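You operate a simulated robot arm through the tools that you are given. There is no shell and no other tool. Be economical: measure what you need, move in short steps, check, and stop when the job is done.

Carry out the task below with a simulated robot arm. There is one attempt and no reset: what you move stays moved.

JOB
Put the fixture's power station on the green mat, reset the blue control box's counter, then switch it off.
Fine: leave both clamps open.

The check looks at the end state, three seconds after you hand in, the way a careful person would. Anything else that was tipped, shoved, dropped, spilled or broken makes it a failure.

ROBOT AND FRAMES
A 7-joint arm with a two-finger parallel gripper, fixed in place. Base frame: the origin is at the foot of the arm, x ahead of it, y to its left, z up; the work surface is at about z = 0.76. Readings come in m, degrees, newtons and seconds.
With the tool pointing down near the work surface it reaches from about 0.3 to 0.74 m from the base axis. Its first joint turns from -115.0 to 115.0 degrees. Payload 3.91 kg.
Tool frame: the origin (TCP) lies between the finger pads and is the grasp point; the fingertips stand 0.03 m ahead of it; z points along the fingers, y is the line along which they close. The gripper opens to 0.11 m. The fingers are 0.02 m wide and 0.01 m thick; the gripper's body (0.048 by 0.112 m) begins 0.055 m behind the TCP.
Orientation is told as [roll, pitch, yaw] about the base's x, y, z axes, in that order, counted from this pose: with the fingers straight down and closing along the base's y, the tool's x points along the base's -x, its y along +y and its z along -z.

CONTROLS
- The arm moves only by the tool drive_tool. Its argument "targets" is one flat list of numbers, 7 for each row, row after row: the turn, a rotation vector about the tool's x, y, z in units of 6 degrees (1.0 is 6 degrees), then the shift along the tool's x, y, z in units of 30 mm (1.0 is 30 mm), then the finger opening in m, from 0 to 0.11. In form: [wx, wy, wz, dx, dy, dz, jaw, wx, wy, wz, dx, dy, dz, jaw, ...]. A call has 1 to 20 rows; each row shifts and turns the commanded pose from where the row before left it, along the tool's axes as they then stand. A call with a number of a shift or a turn outside -1 to 1 is refused whole. Each row takes 0.2 s and may step no farther than 0.05 m and 8.6 degrees from the row before; otherwise, or with a gripper value out of range, the whole call is refused. Where a pose cannot be reached the arm comes as near as it can. A force on the tool above 70 N (or 10 N above the force at the start of the call, whichever is more), or a blocked arm, ends the call early, and 0.2 s more pass. The fingers move at their own pace (about 0.108 m/s each) and stop on an object; they squeeze with about 24 N. The grip force told is the motor's: it shows also when the fingers shut on nothing. Time passes only in rows, and 0.2 s behind the last, so rows that do not move let the fingers close. The reply holds the time, the measured pose of the TCP, the force on the tool along the base axes, the opening and the grip force, in the units named above and with some noise, with the torque about the TCP (base axes, N m) and any sound that the robot's microphone picked up.
- Cameras (640 x 400 px; columns grow to the right, rows downward): "scene" is fixed at [0.3997, 0.6502, 1.5317]; the picture's right is [-0.90, 0.43, 0.00], its down [0.40, 0.83, -0.39] and it looks along [-0.17, -0.35, -0.92] (base axes); focal length 228 px, centre (320, 200). "wrist" rides on the gripper at [0.072, 0.017, -0.103] in the tool frame; the picture's right is [-0.23, 0.97, 0.00], its down [-0.76, -0.18, -0.62] and it looks along [-0.61, -0.14, 0.78] (tool axes); focal length 222 px, centre (320, 200). There is no depth. A picture from a camera that has moved, and an enlarged one, comes with that camera's place and axes in the base frame and with its lens. The place of the scene camera against the robot may be out by one fixed shift of up to 0.012 m in any direction.
- grab_frame(camera): a new picture of that camera. No time passes.
- lift_body(by): slides the trunk up (or, below 0, down) by that many m; the arm rides with it, the base frame stays. It gives what a move gives, with no picture.
- close_up(camera, box): a new picture of the part [left, top, right, bottom] of that camera's present view, enlarged. No time passes.
- sign_off(): hands the job in; it is judged then, once.

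Work in short steps. Places have to be worked out from the pictures, the camera data and where the tool is seen: move nearer, look again, correct. Check each grasp and each placing, and mend what went wrong. You have 120 turns and 64 pictures in all, those below and enlarged ones among them. Open the gripper and draw the arm clear of the work before you hand the job in, unless the task says otherwise; then end with one line.

The tools are called as a command line: name --argument value ..., lists and objects as JSON in quotes. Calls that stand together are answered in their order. drive_tool: Moves the arm, as the interface text tells. Its arguments: {"type":"object","properties":{"targets":{"type":"array","items":{"type":"number"}}},"required":["targets"]} The other tools are called the same way: lift_body (by) slides the trunk up or down; grab_frame (camera) takes a picture; close_up (camera, box) takes an enlarged picture of a part of a camera's view; sign_off () hands the job in.

At the start:

```text
clock: 0.0
ee_pos: [0.1507, 0.3653, 1.2012]
tool_rot: [0.0, 0.0, -0.1]
ft_force: [-0.2, -0.2, 0.7]
wrist_torque: [-0.01, -0.01, 0.0]
opening: 0.11
grip_force: 0.1
trunk travel left (down, up): [-0.775, 0.215]
```

scene: 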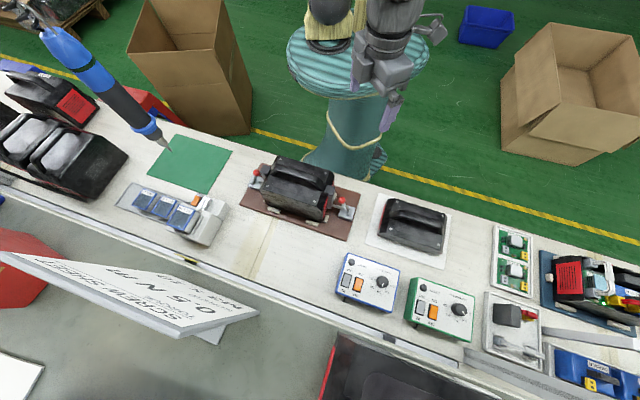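
wrist: 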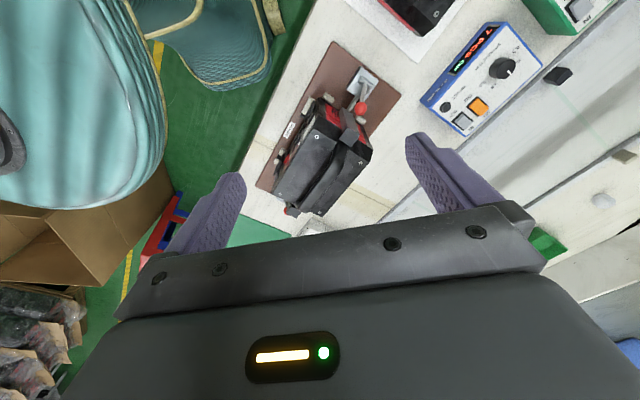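

The fixture (brown plate with toggle clamps) holds a black power station; the blue box sits to its right. I'll look closer at both.

close_up --camera "scene" --box '[230, 140, 370, 250]'

close_up --camera "scene" --box '[325, 240, 485, 345]'

close_up --camera "wrist" --box '[240, 0, 560, 220]'

```text
3.64 times, centred on (300, 195) of scene
camera zoom: at [0.3997, 0.6502, 1.5317], right [-0.9, 0.43, 0.0], down [0.4, 0.83, -0.39], along [-0.17, -0.35, -0.92], focal length 830 px, centre (393, 218)
```

zoom: 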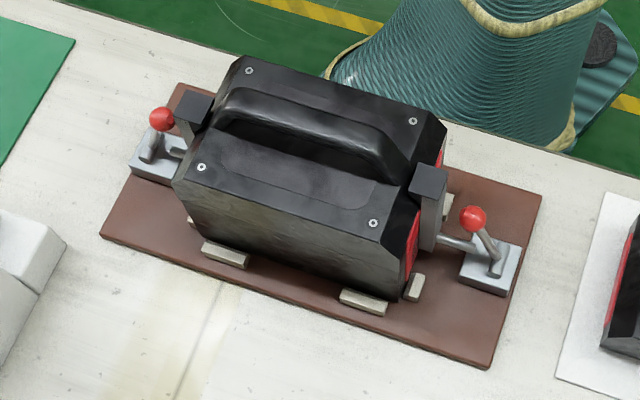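

```text
3.81 times, centred on (405, 292) of scene
camera zoom: at [0.3997, 0.6502, 1.5317], right [-0.9, 0.43, 0.0], down [0.4, 0.83, -0.39], along [-0.17, -0.35, -0.92], focal length 870 px, centre (-4, -152)
```

zoom: 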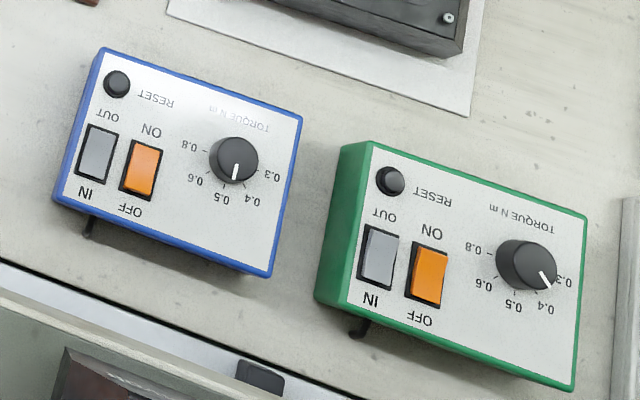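

```text
1.82 times, centred on (400, 110) of wrist
camera zoom: at [0.077, 0.3811, 1.3049], right [0.23, 0.97, 0.0], down [0.76, -0.18, 0.62], along [0.61, -0.14, -0.78], focal length 404 px, centre (174, 364)
```

zoom: 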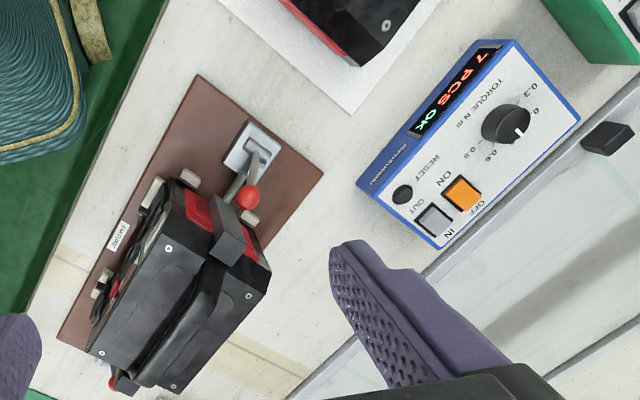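

The bench runs at 45° to the base. I'll turn the tool to yaw −45 (fingers across the handle) and shift so that the wrist camera looks along the fixture from its right end.

drive_tool --targets '[0, 0, 0.9375, 0, 0, 0, 0.11, 0, 0, 0.9375, 0, 0, 0, 0.11, 0, 0, 0.9375, 0, 0, 0, 0.11, 0, 0, 0.9375, 0, 0, 0, 0.11, 0, 0, 0.9375, 0, 0, 0, 0.11, 0, 0, 0.9375, 0, 0, 0, 0.11, 0, 0, 0.9375, 0, 0, 0, 0.11, 0, 0, 0.9375, 0, 0, 0, 0.11, 0, 0, 0, 0.84, 0.38, 0.3, 0.11, 0, 0, 0, 0.84, 0.38, 0.3, 0.11, 0, 0, 0, 0.84, 0.38, 0.3, 0.11, 0, 0, 0, 0.84, 0.38, 0.3, 0.11, 0, 0, 0, 0.84, 0.38, 0.3, 0.11, 0, 0, 0, 0.84, 0.38, 0.3, 0.11, 0, 0, 0, 0.84, 0.38, 0.3, 0.11, 0, 0, 0, 0.84, 0.38, 0.3, 0.11]'

grab_frame --camera "wrist"

```text
clock: 3.4
ee_pos: [0.0729, 0.5737, 1.1286]
tool_rot: [-0.2, -0.1, -44.8]
ft_force: [0.6, 0.3, -0.5]
wrist_torque: [-0.03, -0.03, 0.0]
opening: 0.11
grip_force: 0.0
trunk travel left (down, up): [-0.775, 0.215]
```

```text
58 pictures are left
camera wrist: at [0.0312, 0.6357, 1.2322], right [0.85, 0.53, 0.0], down [0.41, -0.66, 0.62], along [0.33, -0.53, -0.78], focal length 222 px, centre (320, 200)
```

wrist: 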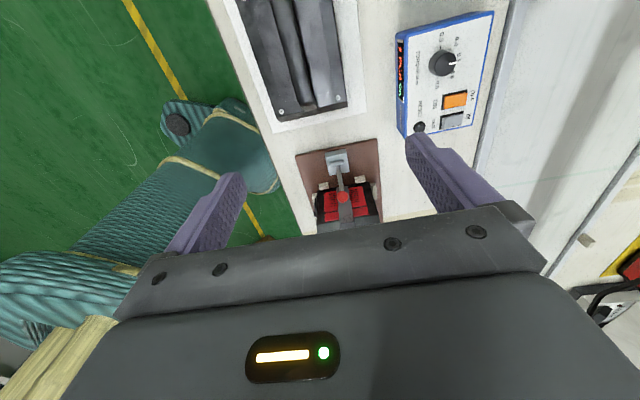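

The camera sees the clamp in the upper middle; I'll enlarge it.

close_up --camera "wrist" --box '[280, 130, 400, 240]'

close_up --camera "wrist" --box '[380, 0, 510, 145]'

```text
3.64 times, centred on (340, 185) of wrist
camera zoom: at [0.0312, 0.6357, 1.2322], right [0.85, 0.53, 0.0], down [0.41, -0.66, 0.62], along [0.33, -0.53, -0.78], focal length 808 px, centre (247, 254)
```

zoom: 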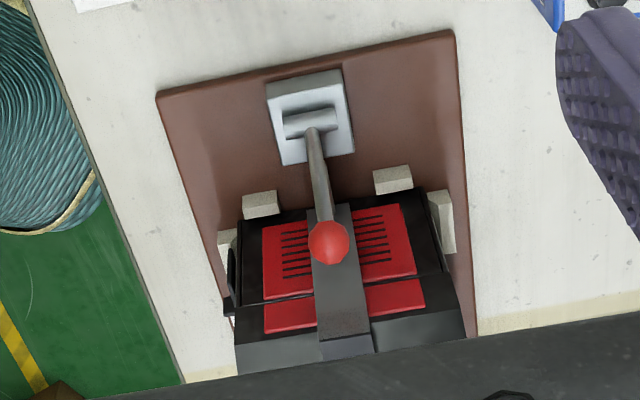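

```text
2.76 times, centred on (445, 72) of wrist
camera zoom: at [0.0312, 0.6357, 1.2322], right [0.85, 0.53, 0.0], down [0.41, -0.66, 0.62], along [0.33, -0.53, -0.78], focal length 613 px, centre (-25, 552)
```

zoom: 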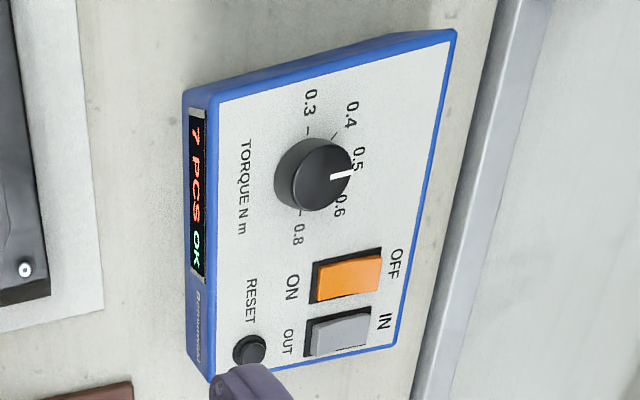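

I judge the right clamp's ball at about (0.213, 0.430, 0.882), pivot near (0.192, 0.450, 0.80), so it opens by swinging outward (+e1). I move above the ball and look.

drive_tool --targets '[0, 0, 0, -0.84, 0, 0.62, 0.06, 0, 0, 0, -0.84, 0, 0.62, 0.06, 0, 0, 0, -0.84, 0, 0.62, 0.06, 0, 0, 0, -0.84, 0, 0.62, 0.06, 0, 0, 0, -0.84, 0, 0.62, 0.06, 0, 0, 0, -0.84, 0, 0.62, 0.06, 0, 0, 0, -0.84, 0, 0.62, 0.06, 0, 0, 0, -0.84, 0, 0.62, 0.06]'

grab_frame --camera "wrist"

close_up --camera "scene" --box '[230, 120, 390, 250]'

```text
clock: 5.2
ee_pos: [0.2159, 0.4287, 0.9814]
tool_rot: [0.0, 0.0, -44.9]
ft_force: [-1.2, 0.6, -0.4]
wrist_torque: [-0.03, 0.04, 0.01]
opening: 0.06
grip_force: 0.0
trunk travel left (down, up): [-0.775, 0.215]
```

```text
55 pictures are left
camera wrist: at [0.1755, 0.4917, 1.0856], right [0.85, 0.53, 0.0], down [0.41, -0.66, 0.62], along [0.33, -0.53, -0.78], focal length 222 px, centre (320, 200)
```

wrist: 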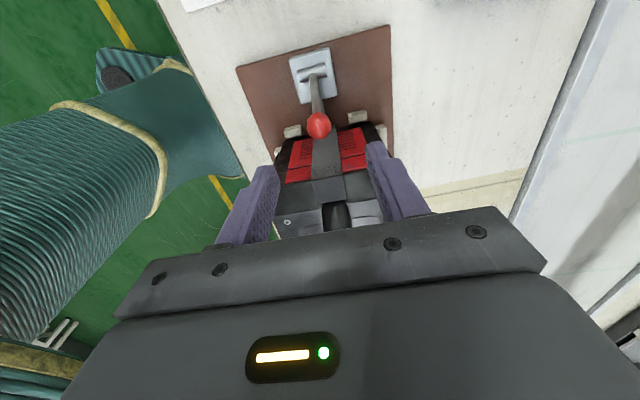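

```text
3.08 times, centred on (310, 185) of scene
camera zoom: at [0.3997, 0.6502, 1.5317], right [-0.9, 0.43, 0.0], down [0.4, 0.83, -0.39], along [-0.17, -0.35, -0.92], focal length 702 px, centre (351, 246)
```

zoom: 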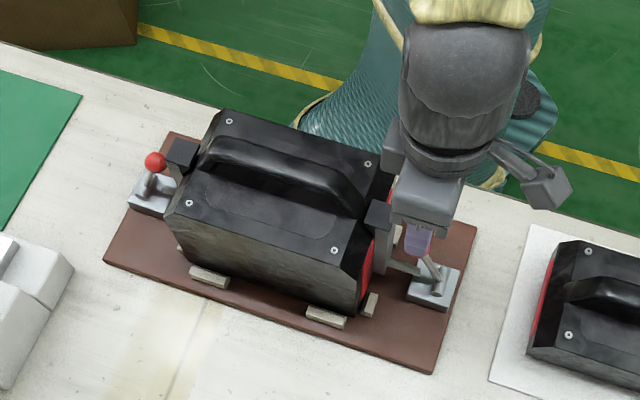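

Triangulated ball: (0.214, 0.426, 0.877); the TCP is nearly over it. I descend with the fingers straddling it and close.

drive_tool --targets '[0, 0, 0, 0, -0.11, 0.76, 0.06, 0, 0, 0, 0, 0, 0.76, 0.06, 0, 0, 0, 0, 0, 0.76, 0.06, 0, 0, 0, 0, 0, 0.76, 0.06, 0, 0, 0, 0, 0, 0, 0.0, 0, 0, 0, 0, 0, 0, 0.0, 0, 0, 0, 0, 0, 0, 0.0]'

grab_frame --camera "wrist"

```text
clock: 6.8
ee_pos: [0.215, 0.4279, 0.8896]
tool_rot: [0.1, 0.1, -44.9]
ft_force: [7.0, 10.4, -0.2]
wrist_torque: [0.31, -0.03, 0.03]
opening: 0.0227
grip_force: 44.9
trunk travel left (down, up): [-0.775, 0.215]
```

```text
53 pictures are left
camera wrist: at [0.1744, 0.4901, 0.9932], right [0.85, 0.53, 0.0], down [0.41, -0.66, 0.62], along [0.33, -0.53, -0.78], focal length 222 px, centre (320, 200)
```

wrist: 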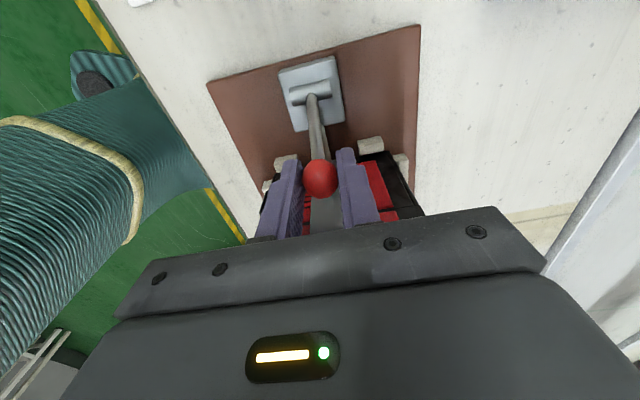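

The ball is held (22.7 mm). I swing it outward along the arc, first about 30°.

drive_tool --targets '[0, 0, 0, 0.463, 0.06, -0.15, 0, 0, 0, 0, 0.48, 0, -0.067, 0, 0, 0, 0, 0.487, 0, 0.017, 0]'

grab_frame --camera "wrist"

```text
clock: 7.6
ee_pos: [0.1846, 0.4577, 0.8951]
tool_rot: [-0.1, -0.1, -45.0]
ft_force: [11.5, -7.0, 7.3]
wrist_torque: [-0.94, -0.97, 0.05]
opening: 0.0229
grip_force: 45.3
trunk travel left (down, up): [-0.775, 0.215]
```

```text
52 pictures are left
camera wrist: at [0.1448, 0.5202, 0.9992], right [0.85, 0.53, 0.0], down [0.41, -0.66, 0.62], along [0.33, -0.53, -0.78], focal length 222 px, centre (320, 200)
```

wrist: 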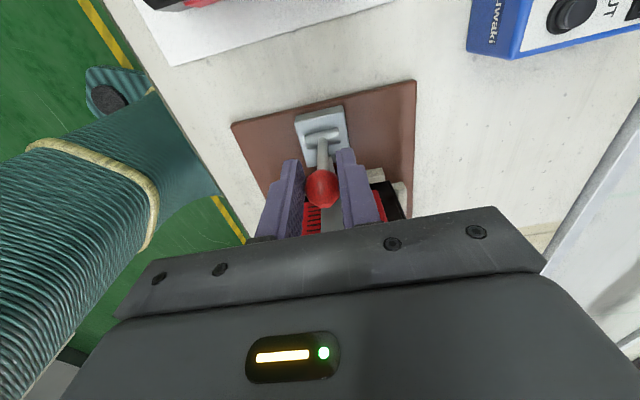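

The lever follows with a modest resisting force. I continue along the arc.

drive_tool --targets '[0, 0, 0, 0.473, 0, 0.103, 0, 0, 0, 0, 0.453, 0, 0.18, 0, 0, 0, 0, 0.41, 0, 0.257, 0]'

close_up --camera "scene" --box '[230, 120, 390, 250]'

```text
clock: 8.4
ee_pos: [0.1563, 0.4874, 0.8782]
tool_rot: [-0.1, -0.1, -44.9]
ft_force: [-0.6, 0.6, 0.9]
wrist_torque: [-0.02, -0.01, 0.03]
opening: 0.0001
grip_force: 37.5
trunk travel left (down, up): [-0.775, 0.215]
```

```text
3.08 times, centred on (310, 185) of scene
camera zoom: at [0.3997, 0.6502, 1.5317], right [-0.9, 0.43, 0.0], down [0.4, 0.83, -0.39], along [-0.17, -0.35, -0.92], focal length 702 px, centre (351, 246)
```

zoom: 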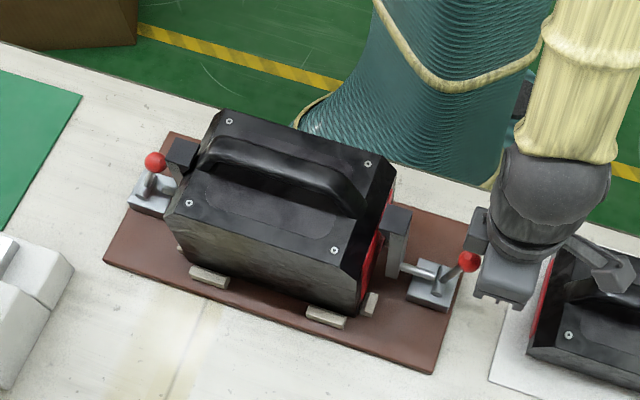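

The lever snapped past and slipped out; the post has drawn back from the box (a push-pull clamp). I raise the tool and look.

drive_tool --targets '[0, 0, 0, 0, 0, -1, 0, 0, 0, 0, 0, 0, -1, 0, 0, 0, 0, 0, 0, -1, 0, 0, 0, 0, 0, 0, -1, 0.06]'

grab_frame --camera "wrist"

close_up --camera "scene" --box '[230, 120, 390, 250]'

```text
clock: 9.4
ee_pos: [0.1555, 0.4875, 0.9993]
tool_rot: [0.0, 0.0, -44.9]
ft_force: [0.6, -0.5, -0.1]
wrist_torque: [-0.03, -0.04, -0.02]
opening: 0.0598
grip_force: 0.0
trunk travel left (down, up): [-0.775, 0.215]
```

```text
50 pictures are left
camera wrist: at [0.1152, 0.5503, 1.1033], right [0.85, 0.53, 0.0], down [0.41, -0.66, 0.62], along [0.33, -0.53, -0.78], focal length 222 px, centre (320, 200)
```

wrist: 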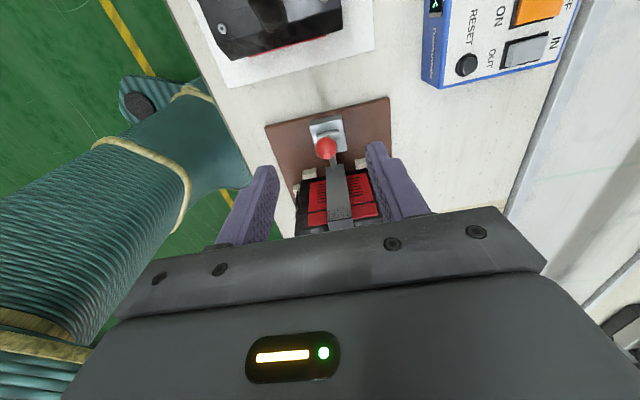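

```text
3.08 times, centred on (310, 185) of scene
camera zoom: at [0.3997, 0.6502, 1.5317], right [-0.9, 0.43, 0.0], down [0.4, 0.83, -0.39], along [-0.17, -0.35, -0.92], focal length 702 px, centre (351, 246)
```

zoom: 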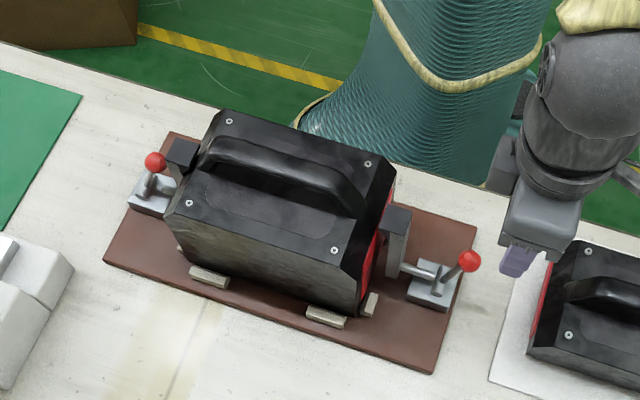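

The lever leans outward about 13° now and the post drew back ~15 mm. I check from above whether the post clears the box.

drive_tool --targets '[0, 0, 0, 0, 0, -1, 0.06, 0, 0, 0, -1, 0, -1, 0.06, 0, 0, 0, -1, 0, 0, 0.06, 0, 0, 0, -1, 0, 0, 0.06, 0, 0, 0, -1, 0, 0, 0.06, 0, 0, 0, -1, 0, 0, 0.06]'

grab_frame --camera "wrist"

```text
clock: 10.8
ee_pos: [0.2619, 0.3795, 1.0611]
tool_rot: [-0.1, 0.2, -44.9]
ft_force: [0.1, 0.0, -0.4]
wrist_torque: [0.01, 0.0, -0.01]
opening: 0.0599
grip_force: 0.1
trunk travel left (down, up): [-0.775, 0.215]
```

```text
48 pictures are left
camera wrist: at [0.2216, 0.4407, 1.1643], right [0.85, 0.53, 0.0], down [0.41, -0.66, 0.62], along [0.33, -0.53, -0.78], focal length 222 px, centre (320, 200)
```

wrist: 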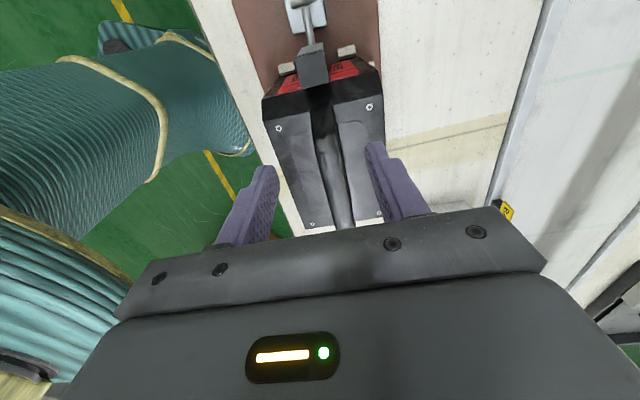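

close_up --camera "wrist" --box '[240, 0, 400, 100]'

```text
4.00 times, centred on (320, 50) of wrist
camera zoom: at [0.2216, 0.4407, 1.1643], right [0.85, 0.53, 0.0], down [0.41, -0.66, 0.62], along [0.33, -0.53, -0.78], focal length 888 px, centre (320, 800)
```

zoom: 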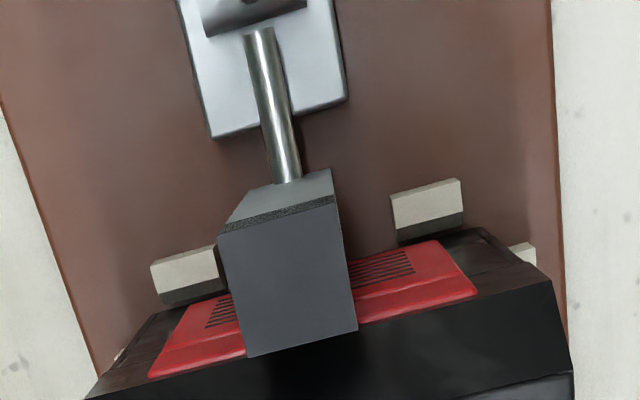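

I zoom in on the post from the scene camera to see the gap.

close_up --camera "scene" --box '[310, 175, 360, 225]'

close_up --camera "scene" --box '[245, 155, 295, 205]'

```text
8.00 times, centred on (335, 200) of scene
camera zoom: at [0.3997, 0.6502, 1.5317], right [-0.9, 0.43, 0.0], down [0.4, 0.83, -0.39], along [-0.17, -0.35, -0.92], focal length 1826 px, centre (200, 200)
```

zoom: 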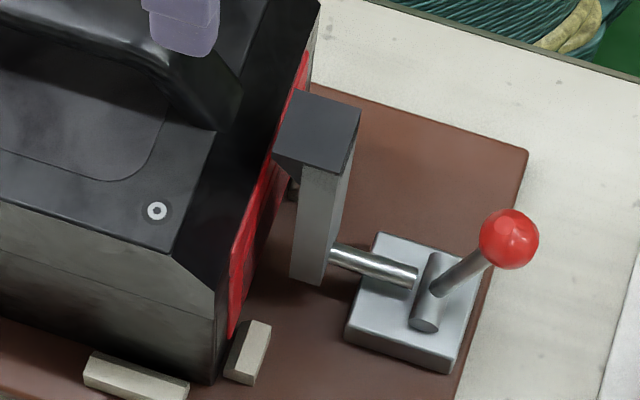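

```text
8.00 times, centred on (270, 180) of scene
camera zoom: at [0.3997, 0.6502, 1.5317], right [-0.9, 0.43, 0.0], down [0.4, 0.83, -0.39], along [-0.17, -0.35, -0.92], focal length 1826 px, centre (720, 360)
```

zoom: 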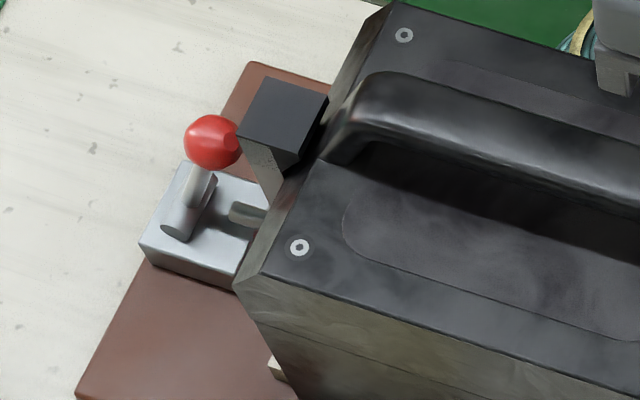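

The clamp's post has a hooked nose; it is now roughly just at the box edge. I'll push the ball further outward with closed fingers from its inner side, gently.

drive_tool --targets '[0, 0, 0, 0.97, 0.05, 0, 0, 0, 0, 0, 0.97, 0, 0, 0, 0, 0, 0, 0.96, 0, 0, 0, 0, 0, 0, 0, 0, 0.9, 0, 0, 0, 0, 0, 0, 0.9, 0, 0, 0, 0, 0, 0, 0.9, 0, 0, 0, 0, 0, 0, 0.9, 0, 0, 0, 0, 0, 0, 0.9, 0, 0, 0, 0, 0, 0, 0.9, 0]'

grab_frame --camera "wrist"

```text
clock: 12.8
ee_pos: [0.2004, 0.4447, 0.8971]
tool_rot: [0.0, 0.0, -45.0]
ft_force: [0.5, -0.4, 0.5]
wrist_torque: [-0.01, 0.0, 0.01]
opening: 0.0001
grip_force: 23.5
trunk travel left (down, up): [-0.775, 0.215]
```

```text
44 pictures are left
camera wrist: at [0.16, 0.5067, 0.9999], right [0.85, 0.53, 0.0], down [0.41, -0.66, 0.62], along [0.33, -0.53, -0.78], focal length 222 px, centre (320, 200)
```

wrist: 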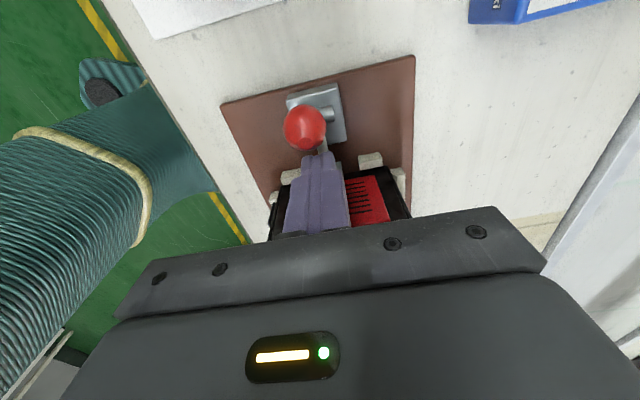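

Fingers are inside of the ball. I push outward in small steps.

drive_tool --targets '[0, 0, 0, 0.4, 0, 0.05, 0, 0, 0, 0, 0.4, 0, 0.08, 0, 0, 0, 0, 0.4, 0, 0.12, 0, 0, 0, 0, 0.4, 0, 0.16, 0]'

grab_frame --camera "wrist"

close_up --camera "scene" --box '[310, 175, 360, 225]'

```text
clock: 13.9
ee_pos: [0.1809, 0.4691, 0.8866]
tool_rot: [0.3, -0.8, -45.8]
ft_force: [21.1, -19.1, 26.3]
wrist_torque: [-0.57, -0.45, 0.03]
opening: 0.0
grip_force: 24.2
trunk travel left (down, up): [-0.775, 0.215]
stopped in row 4: the force on the tool passed its limit at 74 N (the readings are from after the stop); the commanded pose is now the measured one
```

```text
43 pictures are left
camera wrist: at [0.1399, 0.5337, 0.9901], right [0.86, 0.52, 0.01], down [0.39, -0.67, 0.63], along [0.33, -0.54, -0.77], focal length 222 px, centre (320, 200)
```

wrist: 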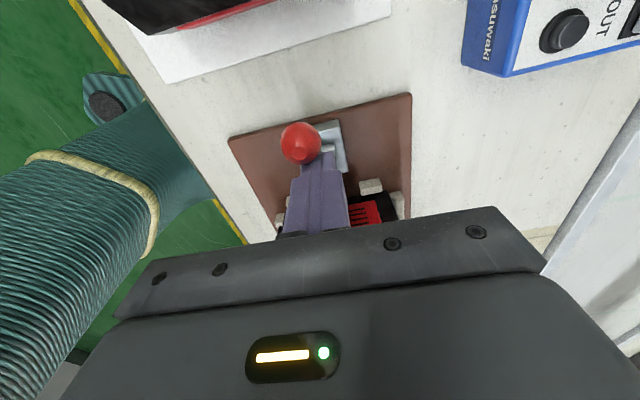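

```text
8.00 times, centred on (335, 200) of scene
camera zoom: at [0.3997, 0.6502, 1.5317], right [-0.9, 0.43, 0.0], down [0.4, 0.83, -0.39], along [-0.17, -0.35, -0.92], focal length 1826 px, centre (200, 200)
```

zoom: 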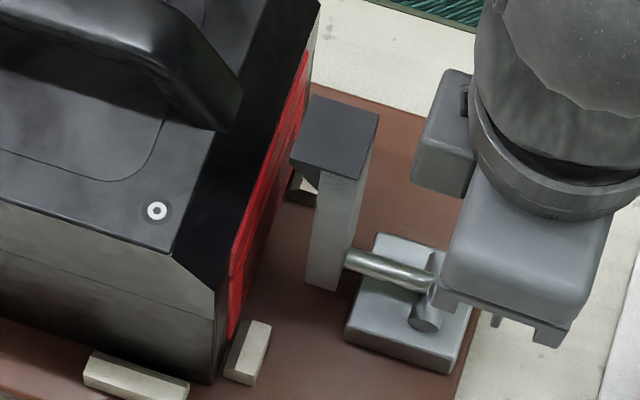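

It moved a few more mm and reached a hard stop; the nose is now clear. I back off and rise.

drive_tool --targets '[0, 0, 0, -0.5, 0, 0, 0, 0, 0, 0, 0, 0, -1, 0, 0, 0, 0, 0, 0, -1, 0, 0, 0, 0, 0, 0, -1, 0, 0, 0, 0, 0, 0, -1, 0, 0, 0, 0, 0, 0, -1, 0]'

close_up --camera "scene" --box '[230, 120, 390, 250]'

```text
clock: 15.3
ee_pos: [0.1849, 0.464, 1.0359]
tool_rot: [0.1, -0.6, -45.4]
ft_force: [0.7, -0.5, -0.6]
wrist_torque: [-0.03, -0.03, 0.02]
opening: 0.0004
grip_force: 24.0
trunk travel left (down, up): [-0.775, 0.215]
```

```text
3.08 times, centred on (310, 185) of scene
camera zoom: at [0.3997, 0.6502, 1.5317], right [-0.9, 0.43, 0.0], down [0.4, 0.83, -0.39], along [-0.17, -0.35, -0.92], focal length 702 px, centre (351, 246)
```

zoom: 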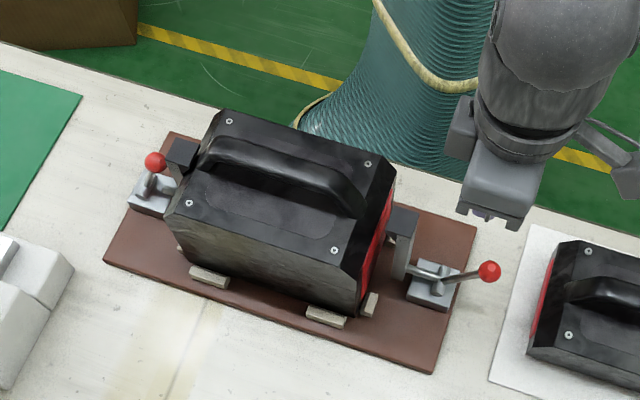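

The right clamp is latched open. By symmetry and the scene ray, the left ball is at about (0.423, 0.219, 0.877). I move over it at height and look.

drive_tool --targets '[0.07, 0.07, -0.067, -0.95, -0.16, -0.5, 0.06, 0, 0, 0, -0.95, 0, -0.3, 0.06, 0, 0, 0, -0.95, 0, 0, 0.06, 0, 0, 0, -0.95, 0, 0, 0.06, 0, 0, 0, -0.95, 0, 0, 0.06, 0, 0, 0, -0.95, 0, 0, 0.06, 0, 0, 0, -0.95, 0, 0, 0.06, 0, 0, 0, -0.95, 0, 0, 0.06, 0, 0, 0, -0.95, 0, 0, 0.06, 0, 0, 0, -0.95, 0, 0, 0.06, 0, 0, 0, -0.95, 0, 0, 0.06, 0, 0, 0, -0.95, 0, 0, 0.06]'

grab_frame --camera "wrist"

close_up --camera "scene" --box '[210, 90, 370, 220]'

```text
clock: 17.9
ee_pos: [0.4239, 0.2183, 1.0617]
tool_rot: [-0.4, -0.1, -45.0]
ft_force: [0.3, -1.1, -0.2]
wrist_torque: [0.02, -0.01, 0.0]
opening: 0.0598
grip_force: 0.0
trunk travel left (down, up): [-0.775, 0.215]
```

```text
40 pictures are left
camera wrist: at [0.3831, 0.2805, 1.1642], right [0.85, 0.53, -0.01], down [0.42, -0.66, 0.63], along [0.33, -0.53, -0.78], focal length 222 px, centre (320, 200)
```

wrist: 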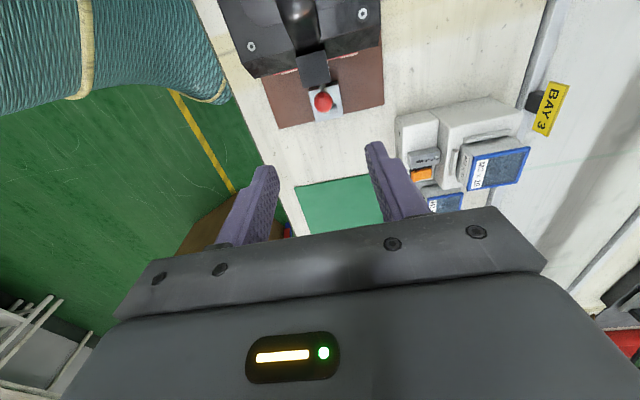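

```text
3.08 times, centred on (290, 155) of scene
camera zoom: at [0.3997, 0.6502, 1.5317], right [-0.9, 0.43, 0.0], down [0.4, 0.83, -0.39], along [-0.17, -0.35, -0.92], focal length 702 px, centre (412, 338)
```

zoom: 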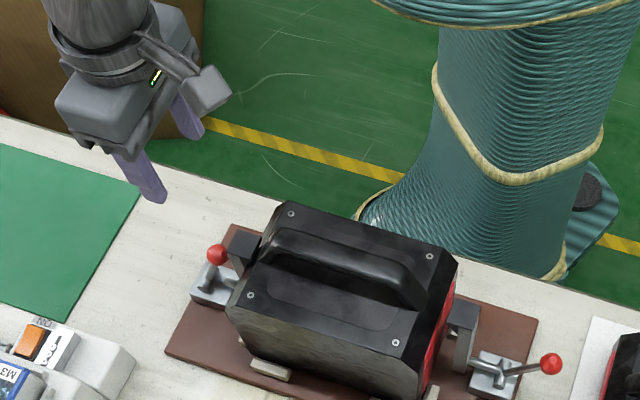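

Ball measured at bench (−0.148, 0.456); I adjust slightly and descend most of the way, then check the clearance between camera housing and handle.

drive_tool --targets '[0.05, -0.05, 0, -0.1, 0.05, 0.9, 0.06, 0, 0, 0, 0, 0, 0.9, 0.06, 0, 0, 0, 0, 0, 0.9, 0.06, 0, 0, 0, 0, 0, 0.9, 0.06, 0, 0, 0, 0, 0, 0.9, 0.06]'

close_up --camera "scene" --box '[220, 110, 340, 210]'

grab_frame --camera "wrist"

```text
clock: 19.1
ee_pos: [0.4271, 0.2151, 0.9236]
tool_rot: [-0.6, -0.5, -45.0]
ft_force: [-0.6, 0.6, -0.8]
wrist_torque: [-0.01, 0.02, -0.01]
opening: 0.0599
grip_force: 0.1
trunk travel left (down, up): [-0.775, 0.215]
```

```text
4.00 times, centred on (280, 160) of scene
camera zoom: at [0.3997, 0.6502, 1.5317], right [-0.9, 0.43, 0.0], down [0.4, 0.83, -0.39], along [-0.17, -0.35, -0.92], focal length 913 px, centre (480, 360)
```

zoom: 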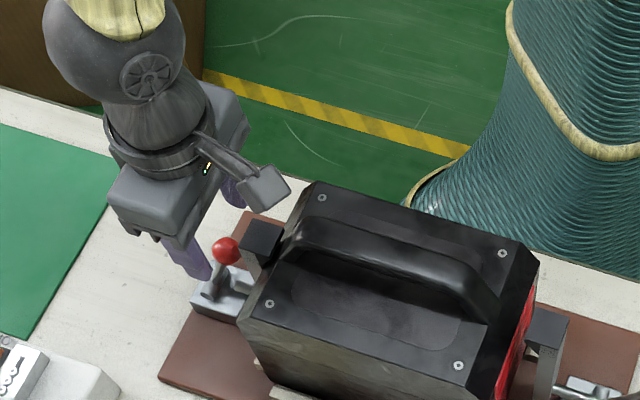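

```text
37 pictures are left
camera wrist: at [0.3859, 0.2795, 1.0272], right [0.85, 0.53, -0.01], down [0.41, -0.66, 0.63], along [0.33, -0.54, -0.78], focal length 222 px, centre (320, 200)
```

wrist: 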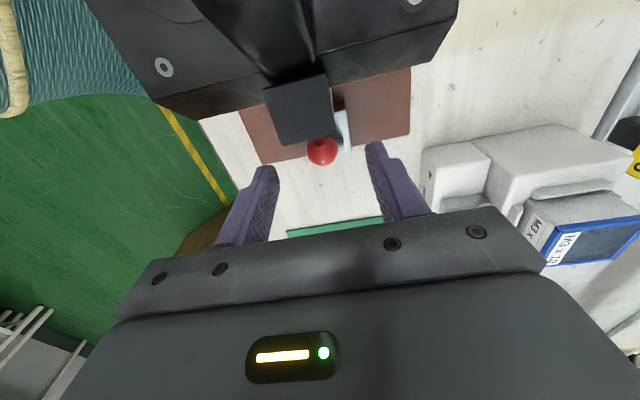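

Aligned with the ball, camera housing stays above the box. I go down the last 27 mm and close.

drive_tool --targets '[0, 0.12, 0, 0, 0, 0.5, 0.06, 0, 0, 0, 0, 0, 0.42, 0.06, 0, 0, 0, 0, 0, 0, 0, 0, 0, 0, 0, 0, 0, 0, 0, 0, 0, 0, 0, 0, 0]'

close_up --camera "scene" --box '[220, 110, 340, 210]'

```text
clock: 20.3
ee_pos: [0.4268, 0.2177, 0.8988]
tool_rot: [-0.6, 0.2, -44.9]
ft_force: [7.1, 10.7, 4.4]
wrist_torque: [0.34, -0.46, 0.07]
opening: 0.0229
grip_force: 44.8
trunk travel left (down, up): [-0.775, 0.215]
```

```text
4.00 times, centred on (280, 160) of scene
camera zoom: at [0.3997, 0.6502, 1.5317], right [-0.9, 0.43, 0.0], down [0.4, 0.83, -0.39], along [-0.17, -0.35, -0.92], focal length 913 px, centre (480, 360)
```

zoom: 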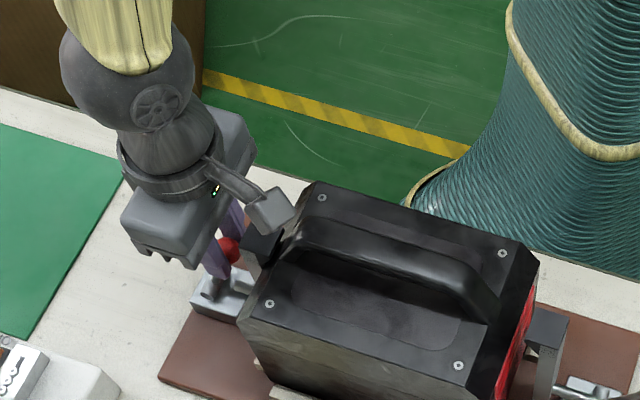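

Held. I swing it outward (−e1) along the mirrored arc.

drive_tool --targets '[0, 0, 0, -0.463, 0.05, -0.13, 0, 0, 0, 0, -0.48, 0, -0.05, 0, 0, 0, 0, -0.487, 0, 0.03, 0, 0, 0, 0, -0.47, 0, 0.12, 0]'

grab_frame --camera "wrist"

```text
clock: 21.3
ee_pos: [0.4667, 0.1774, 0.8996]
tool_rot: [-0.7, 0.2, -45.1]
ft_force: [0.9, 14.3, 14.1]
wrist_torque: [0.95, 0.88, -0.09]
opening: 0.023
grip_force: 44.8
trunk travel left (down, up): [-0.775, 0.215]
```

```text
35 pictures are left
camera wrist: at [0.4275, 0.2399, 1.0037], right [0.85, 0.53, -0.01], down [0.42, -0.66, 0.62], along [0.32, -0.54, -0.78], focal length 222 px, centre (320, 200)
```

wrist: 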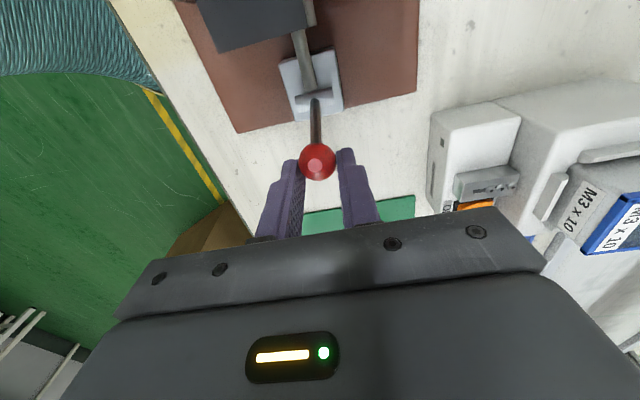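

Still held and following. I continue outward and down to the stop.

drive_tool --targets '[0, 0, 0, -0.42, 0.03, 0.3, 0, 0, 0, 0, -0.38, 0, 0.34, 0, 0, 0, 0, -0.3, 0, 0.34, 0]'

grab_frame --camera "wrist"

```text
clock: 22.1
ee_pos: [0.4891, 0.1553, 0.8712]
tool_rot: [-0.6, 0.2, -45.2]
ft_force: [-2.1, 12.5, 37.0]
wrist_torque: [0.21, 0.19, -0.05]
opening: 0.0239
grip_force: 44.9
trunk travel left (down, up): [-0.775, 0.215]
```

```text
34 pictures are left
camera wrist: at [0.4493, 0.2177, 0.9753], right [0.85, 0.53, -0.01], down [0.42, -0.66, 0.62], along [0.32, -0.53, -0.78], focal length 222 px, centre (320, 200)
```

wrist: 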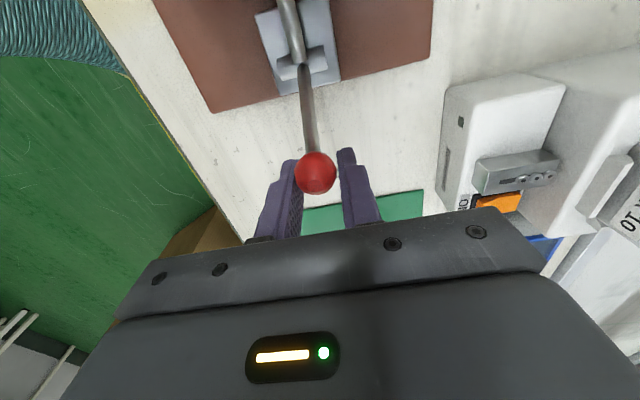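

Upward force of 37 N suggests the stop. I release, rise and view both clamps.

drive_tool --targets '[0, 0, 0, 0, 0, 0, 0.06, 0, 0, 0, 0, 0, 0, 0.06, 0, 0, 0, 0, 0, -1, 0.06, 0, 0, 0, 0, 0, -1, 0.06, 0, 0, 0, 0, 0, -1, 0.06, 0, 0, 0, 0, 0, -1, 0.06, 0, 0, 0, 0, 0, -1, 0.06, 0, 0, 0, 0, 0, -1, 0.06]'

close_up --camera "scene" --box '[230, 130, 370, 230]'

grab_frame --camera "wrist"

```text
clock: 23.9
ee_pos: [0.49, 0.1538, 1.0493]
tool_rot: [-0.7, 0.3, -45.1]
ft_force: [0.3, -0.6, 0.0]
wrist_torque: [0.01, -0.02, 0.01]
opening: 0.0599
grip_force: 0.1
trunk travel left (down, up): [-0.775, 0.215]
```

```text
4.00 times, centred on (300, 180) of scene
camera zoom: at [0.3997, 0.6502, 1.5317], right [-0.9, 0.43, 0.0], down [0.4, 0.83, -0.39], along [-0.17, -0.35, -0.92], focal length 913 px, centre (400, 280)
```

zoom: 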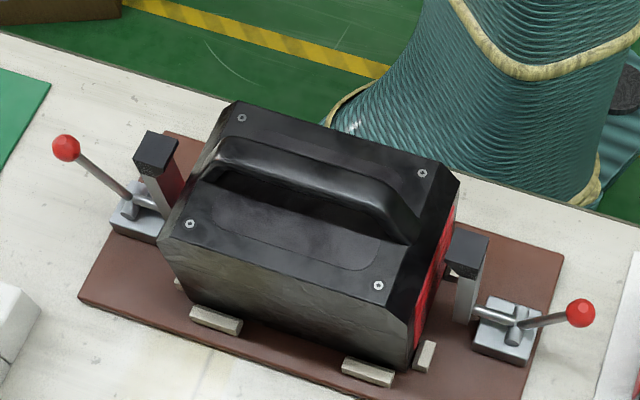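

```text
32 pictures are left
camera wrist: at [0.4516, 0.2171, 1.1528], right [0.85, 0.53, -0.01], down [0.42, -0.66, 0.62], along [0.32, -0.53, -0.78], focal length 222 px, centre (320, 200)
```

wrist: 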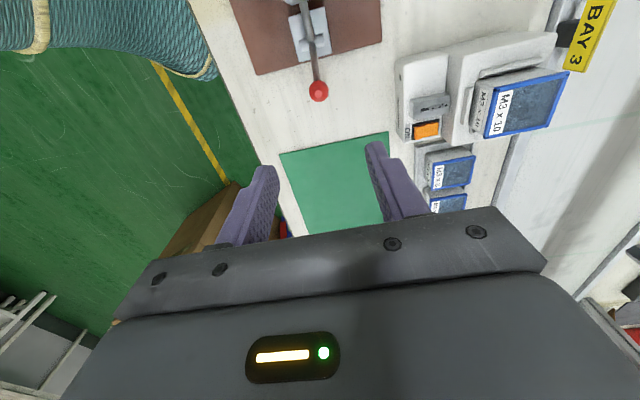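

Both clamps are open. I move over the handle's middle, correct the small tilt, and look to measure handle height and line.

drive_tool --targets '[0.05, 0.05, 0, 0.99, 0, -0.2, 0.08, 0, 0, 0, 0.99, 0, -0.2, 0.08, 0, 0, 0, 0.99, 0, 0, 0.08, 0, 0, 0, 0.99, 0, 0, 0.08, 0, 0, 0, 0.99, 0, 0, 0.08, 0, 0, 0, 0.99, 0, 0, 0.08, 0, 0, 0, 0.99, 0, 0, 0.08, 0, 0, 0, 0.99, 0, 0, 0.08]'

grab_frame --camera "wrist"

```text
clock: 25.7
ee_pos: [0.3225, 0.3236, 1.0635]
tool_rot: [-1.0, 0.4, -45.0]
ft_force: [-0.6, -0.3, 0.2]
wrist_torque: [-0.03, -0.01, -0.04]
opening: 0.08
grip_force: 0.0
trunk travel left (down, up): [-0.775, 0.215]
```

```text
31 pictures are left
camera wrist: at [0.2838, 0.386, 1.1672], right [0.85, 0.53, -0.02], down [0.42, -0.66, 0.62], along [0.31, -0.53, -0.78], focal length 222 px, centre (320, 200)
```

wrist: 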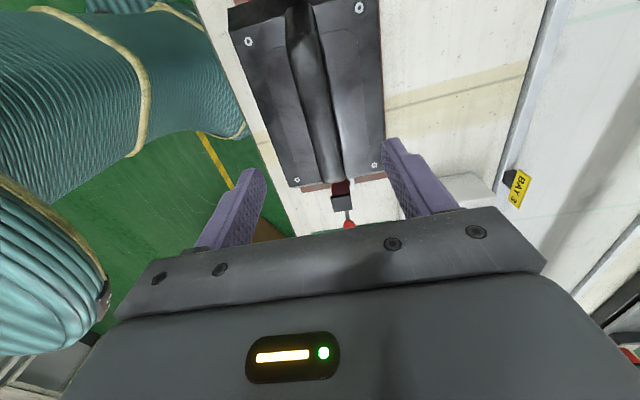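

From screws: box top z≈0.93, handle ridge ≈0.964, centre at bench (0.0035, 0.454). I level the tool and descend to z≈0.970 with fingers astride the handle.

drive_tool --targets '[-0.167, -0.067, 0, 0.09, -0.06, 0, 0.08, 0, 0, 0, 0, 0, 0.8, 0.08, 0, 0, 0, 0, 0, 0.8, 0.08, 0, 0, 0, 0, 0, 0.8, 0.08, 0, 0, 0, 0, 0, 0.7, 0.08]'

grab_frame --camera "wrist"

close_up --camera "scene" --box '[240, 120, 370, 220]'

```text
clock: 26.9
ee_pos: [0.3192, 0.3246, 0.9698]
tool_rot: [0.0, 0.2, -44.9]
ft_force: [0.4, -0.1, -0.2]
wrist_torque: [0.01, 0.02, -0.03]
opening: 0.0802
grip_force: 0.1
trunk travel left (down, up): [-0.775, 0.215]
```

```text
30 pictures are left
camera wrist: at [0.2797, 0.3876, 1.0742], right [0.85, 0.53, 0.0], down [0.41, -0.67, 0.62], along [0.33, -0.53, -0.78], focal length 222 px, centre (320, 200)
```

wrist: 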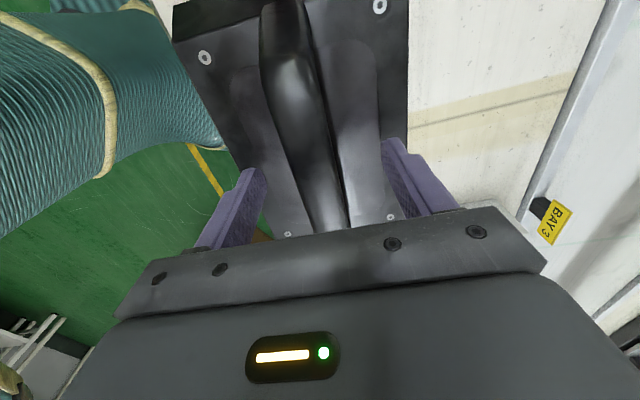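

```text
4.00 times, centred on (305, 170) of scene
camera zoom: at [0.3997, 0.6502, 1.5317], right [-0.9, 0.43, 0.0], down [0.4, 0.83, -0.39], along [-0.17, -0.35, -0.92], focal length 913 px, centre (380, 320)
```

zoom: 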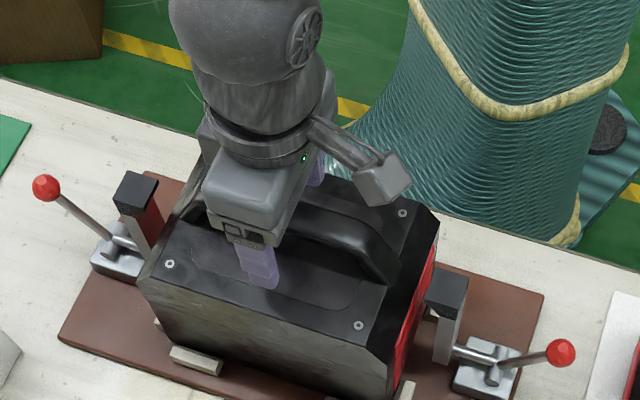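

Handle is centred between the fingers; tips ~12 mm above the box top. I go 5 mm lower and close.

drive_tool --targets '[0, 0, 0, 0, 0, 0.17, 0.08, 0, 0, 0, 0, 0, 0, 0, 0, 0, 0, 0, 0, 0, 0, 0, 0, 0, 0, 0, 0, 0]'

grab_frame --camera "wrist"

```text
clock: 27.9
ee_pos: [0.3213, 0.3233, 0.9656]
tool_rot: [-0.1, 0.2, -45.0]
ft_force: [-2.5, -2.3, 0.2]
wrist_torque: [-0.01, 0.23, 0.06]
opening: 0.026
grip_force: 24.2
trunk travel left (down, up): [-0.775, 0.215]
```

```text
28 pictures are left
camera wrist: at [0.28, 0.3863, 1.069], right [0.85, 0.53, 0.0], down [0.41, -0.67, 0.62], along [0.33, -0.53, -0.78], focal length 222 px, centre (320, 200)
```

wrist: 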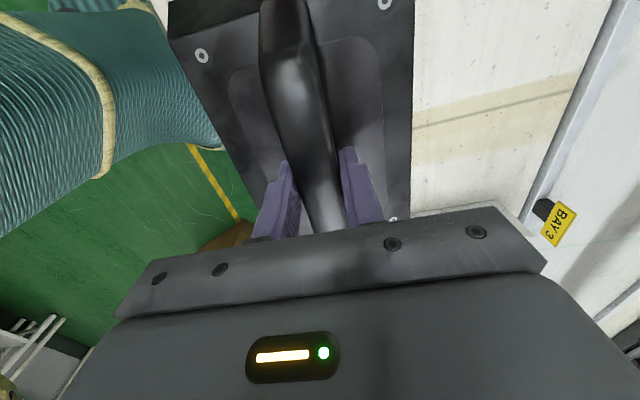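

Handle held at 26 mm width. I lift a little and check weight and tilt.

drive_tool --targets '[0, 0, 0, 0, 0, -0.3, 0, 0, 0, 0, 0, 0, -0.4, 0, 0, 0, 0, 0, 0, -0.4, 0, 0, 0, 0, 0, 0, -0.4, 0]'

close_up --camera "scene" --box '[230, 110, 370, 220]'

```text
clock: 28.9
ee_pos: [0.3208, 0.323, 1.011]
tool_rot: [-0.1, 0.2, -45.0]
ft_force: [-0.7, -0.7, -9.9]
wrist_torque: [0.15, 0.07, 0.0]
opening: 0.0261
grip_force: 24.2
trunk travel left (down, up): [-0.775, 0.215]
```

```text
3.64 times, centred on (300, 165) of scene
camera zoom: at [0.3997, 0.6502, 1.5317], right [-0.9, 0.43, 0.0], down [0.4, 0.83, -0.39], along [-0.17, -0.35, -0.92], focal length 830 px, centre (393, 327)
```

zoom: 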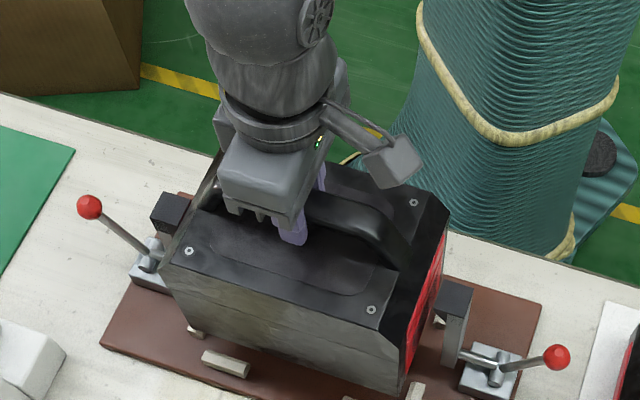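

Weight ~1 kg, level. I raise it well above the clamps, then check the hanging screwdriver near the mat before traversing.

drive_tool --targets '[0, 0, 0, 0, 0, -0.7, 0, 0, 0, 0, 0, 0, -0.7, 0, 0, 0, 0, 0, 0, -0.7, 0, 0, 0, 0, 0, 0, -0.7, 0, 0, 0, 0, 0, 0, -0.7, 0, 0, 0, 0, 0, 0, -0.4, 0]'

grab_frame --camera "scene"

grab_frame --camera "wrist"

```text
clock: 30.3
ee_pos: [0.3221, 0.3217, 1.1265]
tool_rot: [-0.1, 0.2, -45.1]
ft_force: [0.0, 1.3, -9.4]
wrist_torque: [0.17, 0.16, -0.03]
opening: 0.026
grip_force: 24.3
trunk travel left (down, up): [-0.775, 0.215]
```

```text
26 pictures are left
```

scene: 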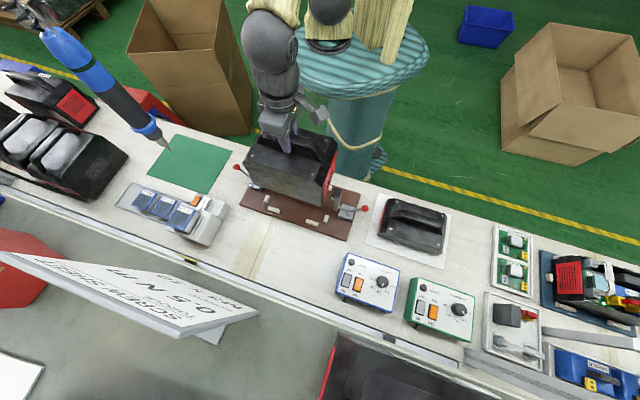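

```text
25 pictures are left
camera wrist: at [0.2812, 0.3854, 1.2308], right [0.85, 0.53, 0.0], down [0.41, -0.67, 0.62], along [0.33, -0.53, -0.78], focal length 222 px, centre (320, 200)
```

wrist: 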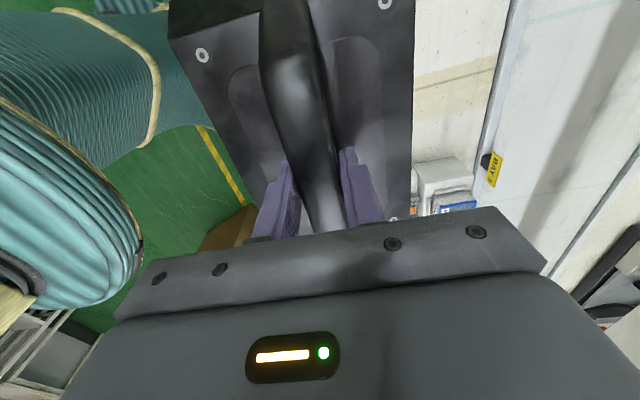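

The driver hangs near the mat; assuming ~0.25 m length its tip is around bench (−0.25, 0.57, 1.1), just outside my path. I go part-way, keeping nearer the robot, and look for it with both cameras.

drive_tool --targets '[0, 0, 0, -0.4, -0.3, -0.1, 0, 0, 0, 0, -0.7, -0.4, 0, 0, 0, 0, 0, -0.9, -0.4, 0, 0, 0, 0, 0, -0.9, -0.3, 0, 0, 0, 0, 0, -0.9, -0.1, 0, 0, 0, 0, 0, -0.9, 0, 0, 0, 0, 0, 0, -0.9, 0, 0, 0, 0, 0, 0, -0.5, 0, 0, 0, 0, 0, 0, -0.3, 0, 0, 0]'

grab_frame --camera "wrist"

grab_frame --camera "scene"

```text
clock: 32.3
ee_pos: [0.4266, 0.1545, 1.1304]
tool_rot: [0.0, 0.2, -45.0]
ft_force: [-0.5, -0.1, -10.2]
wrist_torque: [0.16, 0.17, 0.02]
opening: 0.0261
grip_force: 24.1
trunk travel left (down, up): [-0.775, 0.215]
```

```text
24 pictures are left
camera wrist: at [0.3862, 0.217, 1.2331], right [0.85, 0.53, 0.0], down [0.41, -0.67, 0.62], along [0.33, -0.53, -0.78], focal length 222 px, centre (320, 200)
```

wrist: 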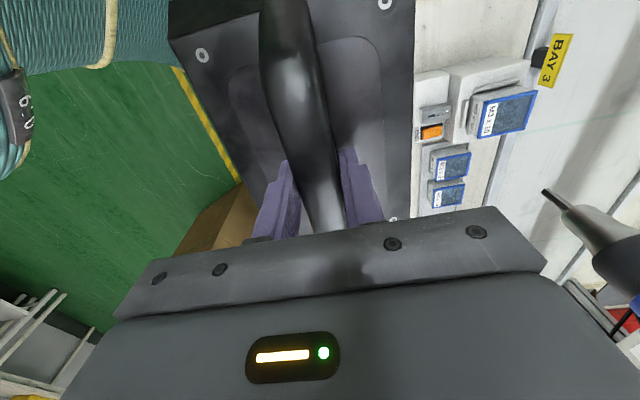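

```text
23 pictures are left
```

scene: 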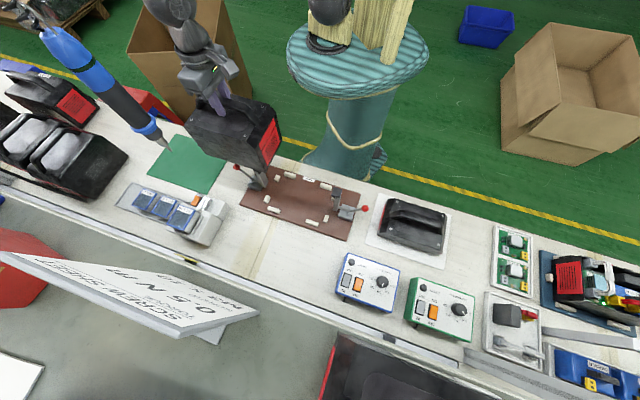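

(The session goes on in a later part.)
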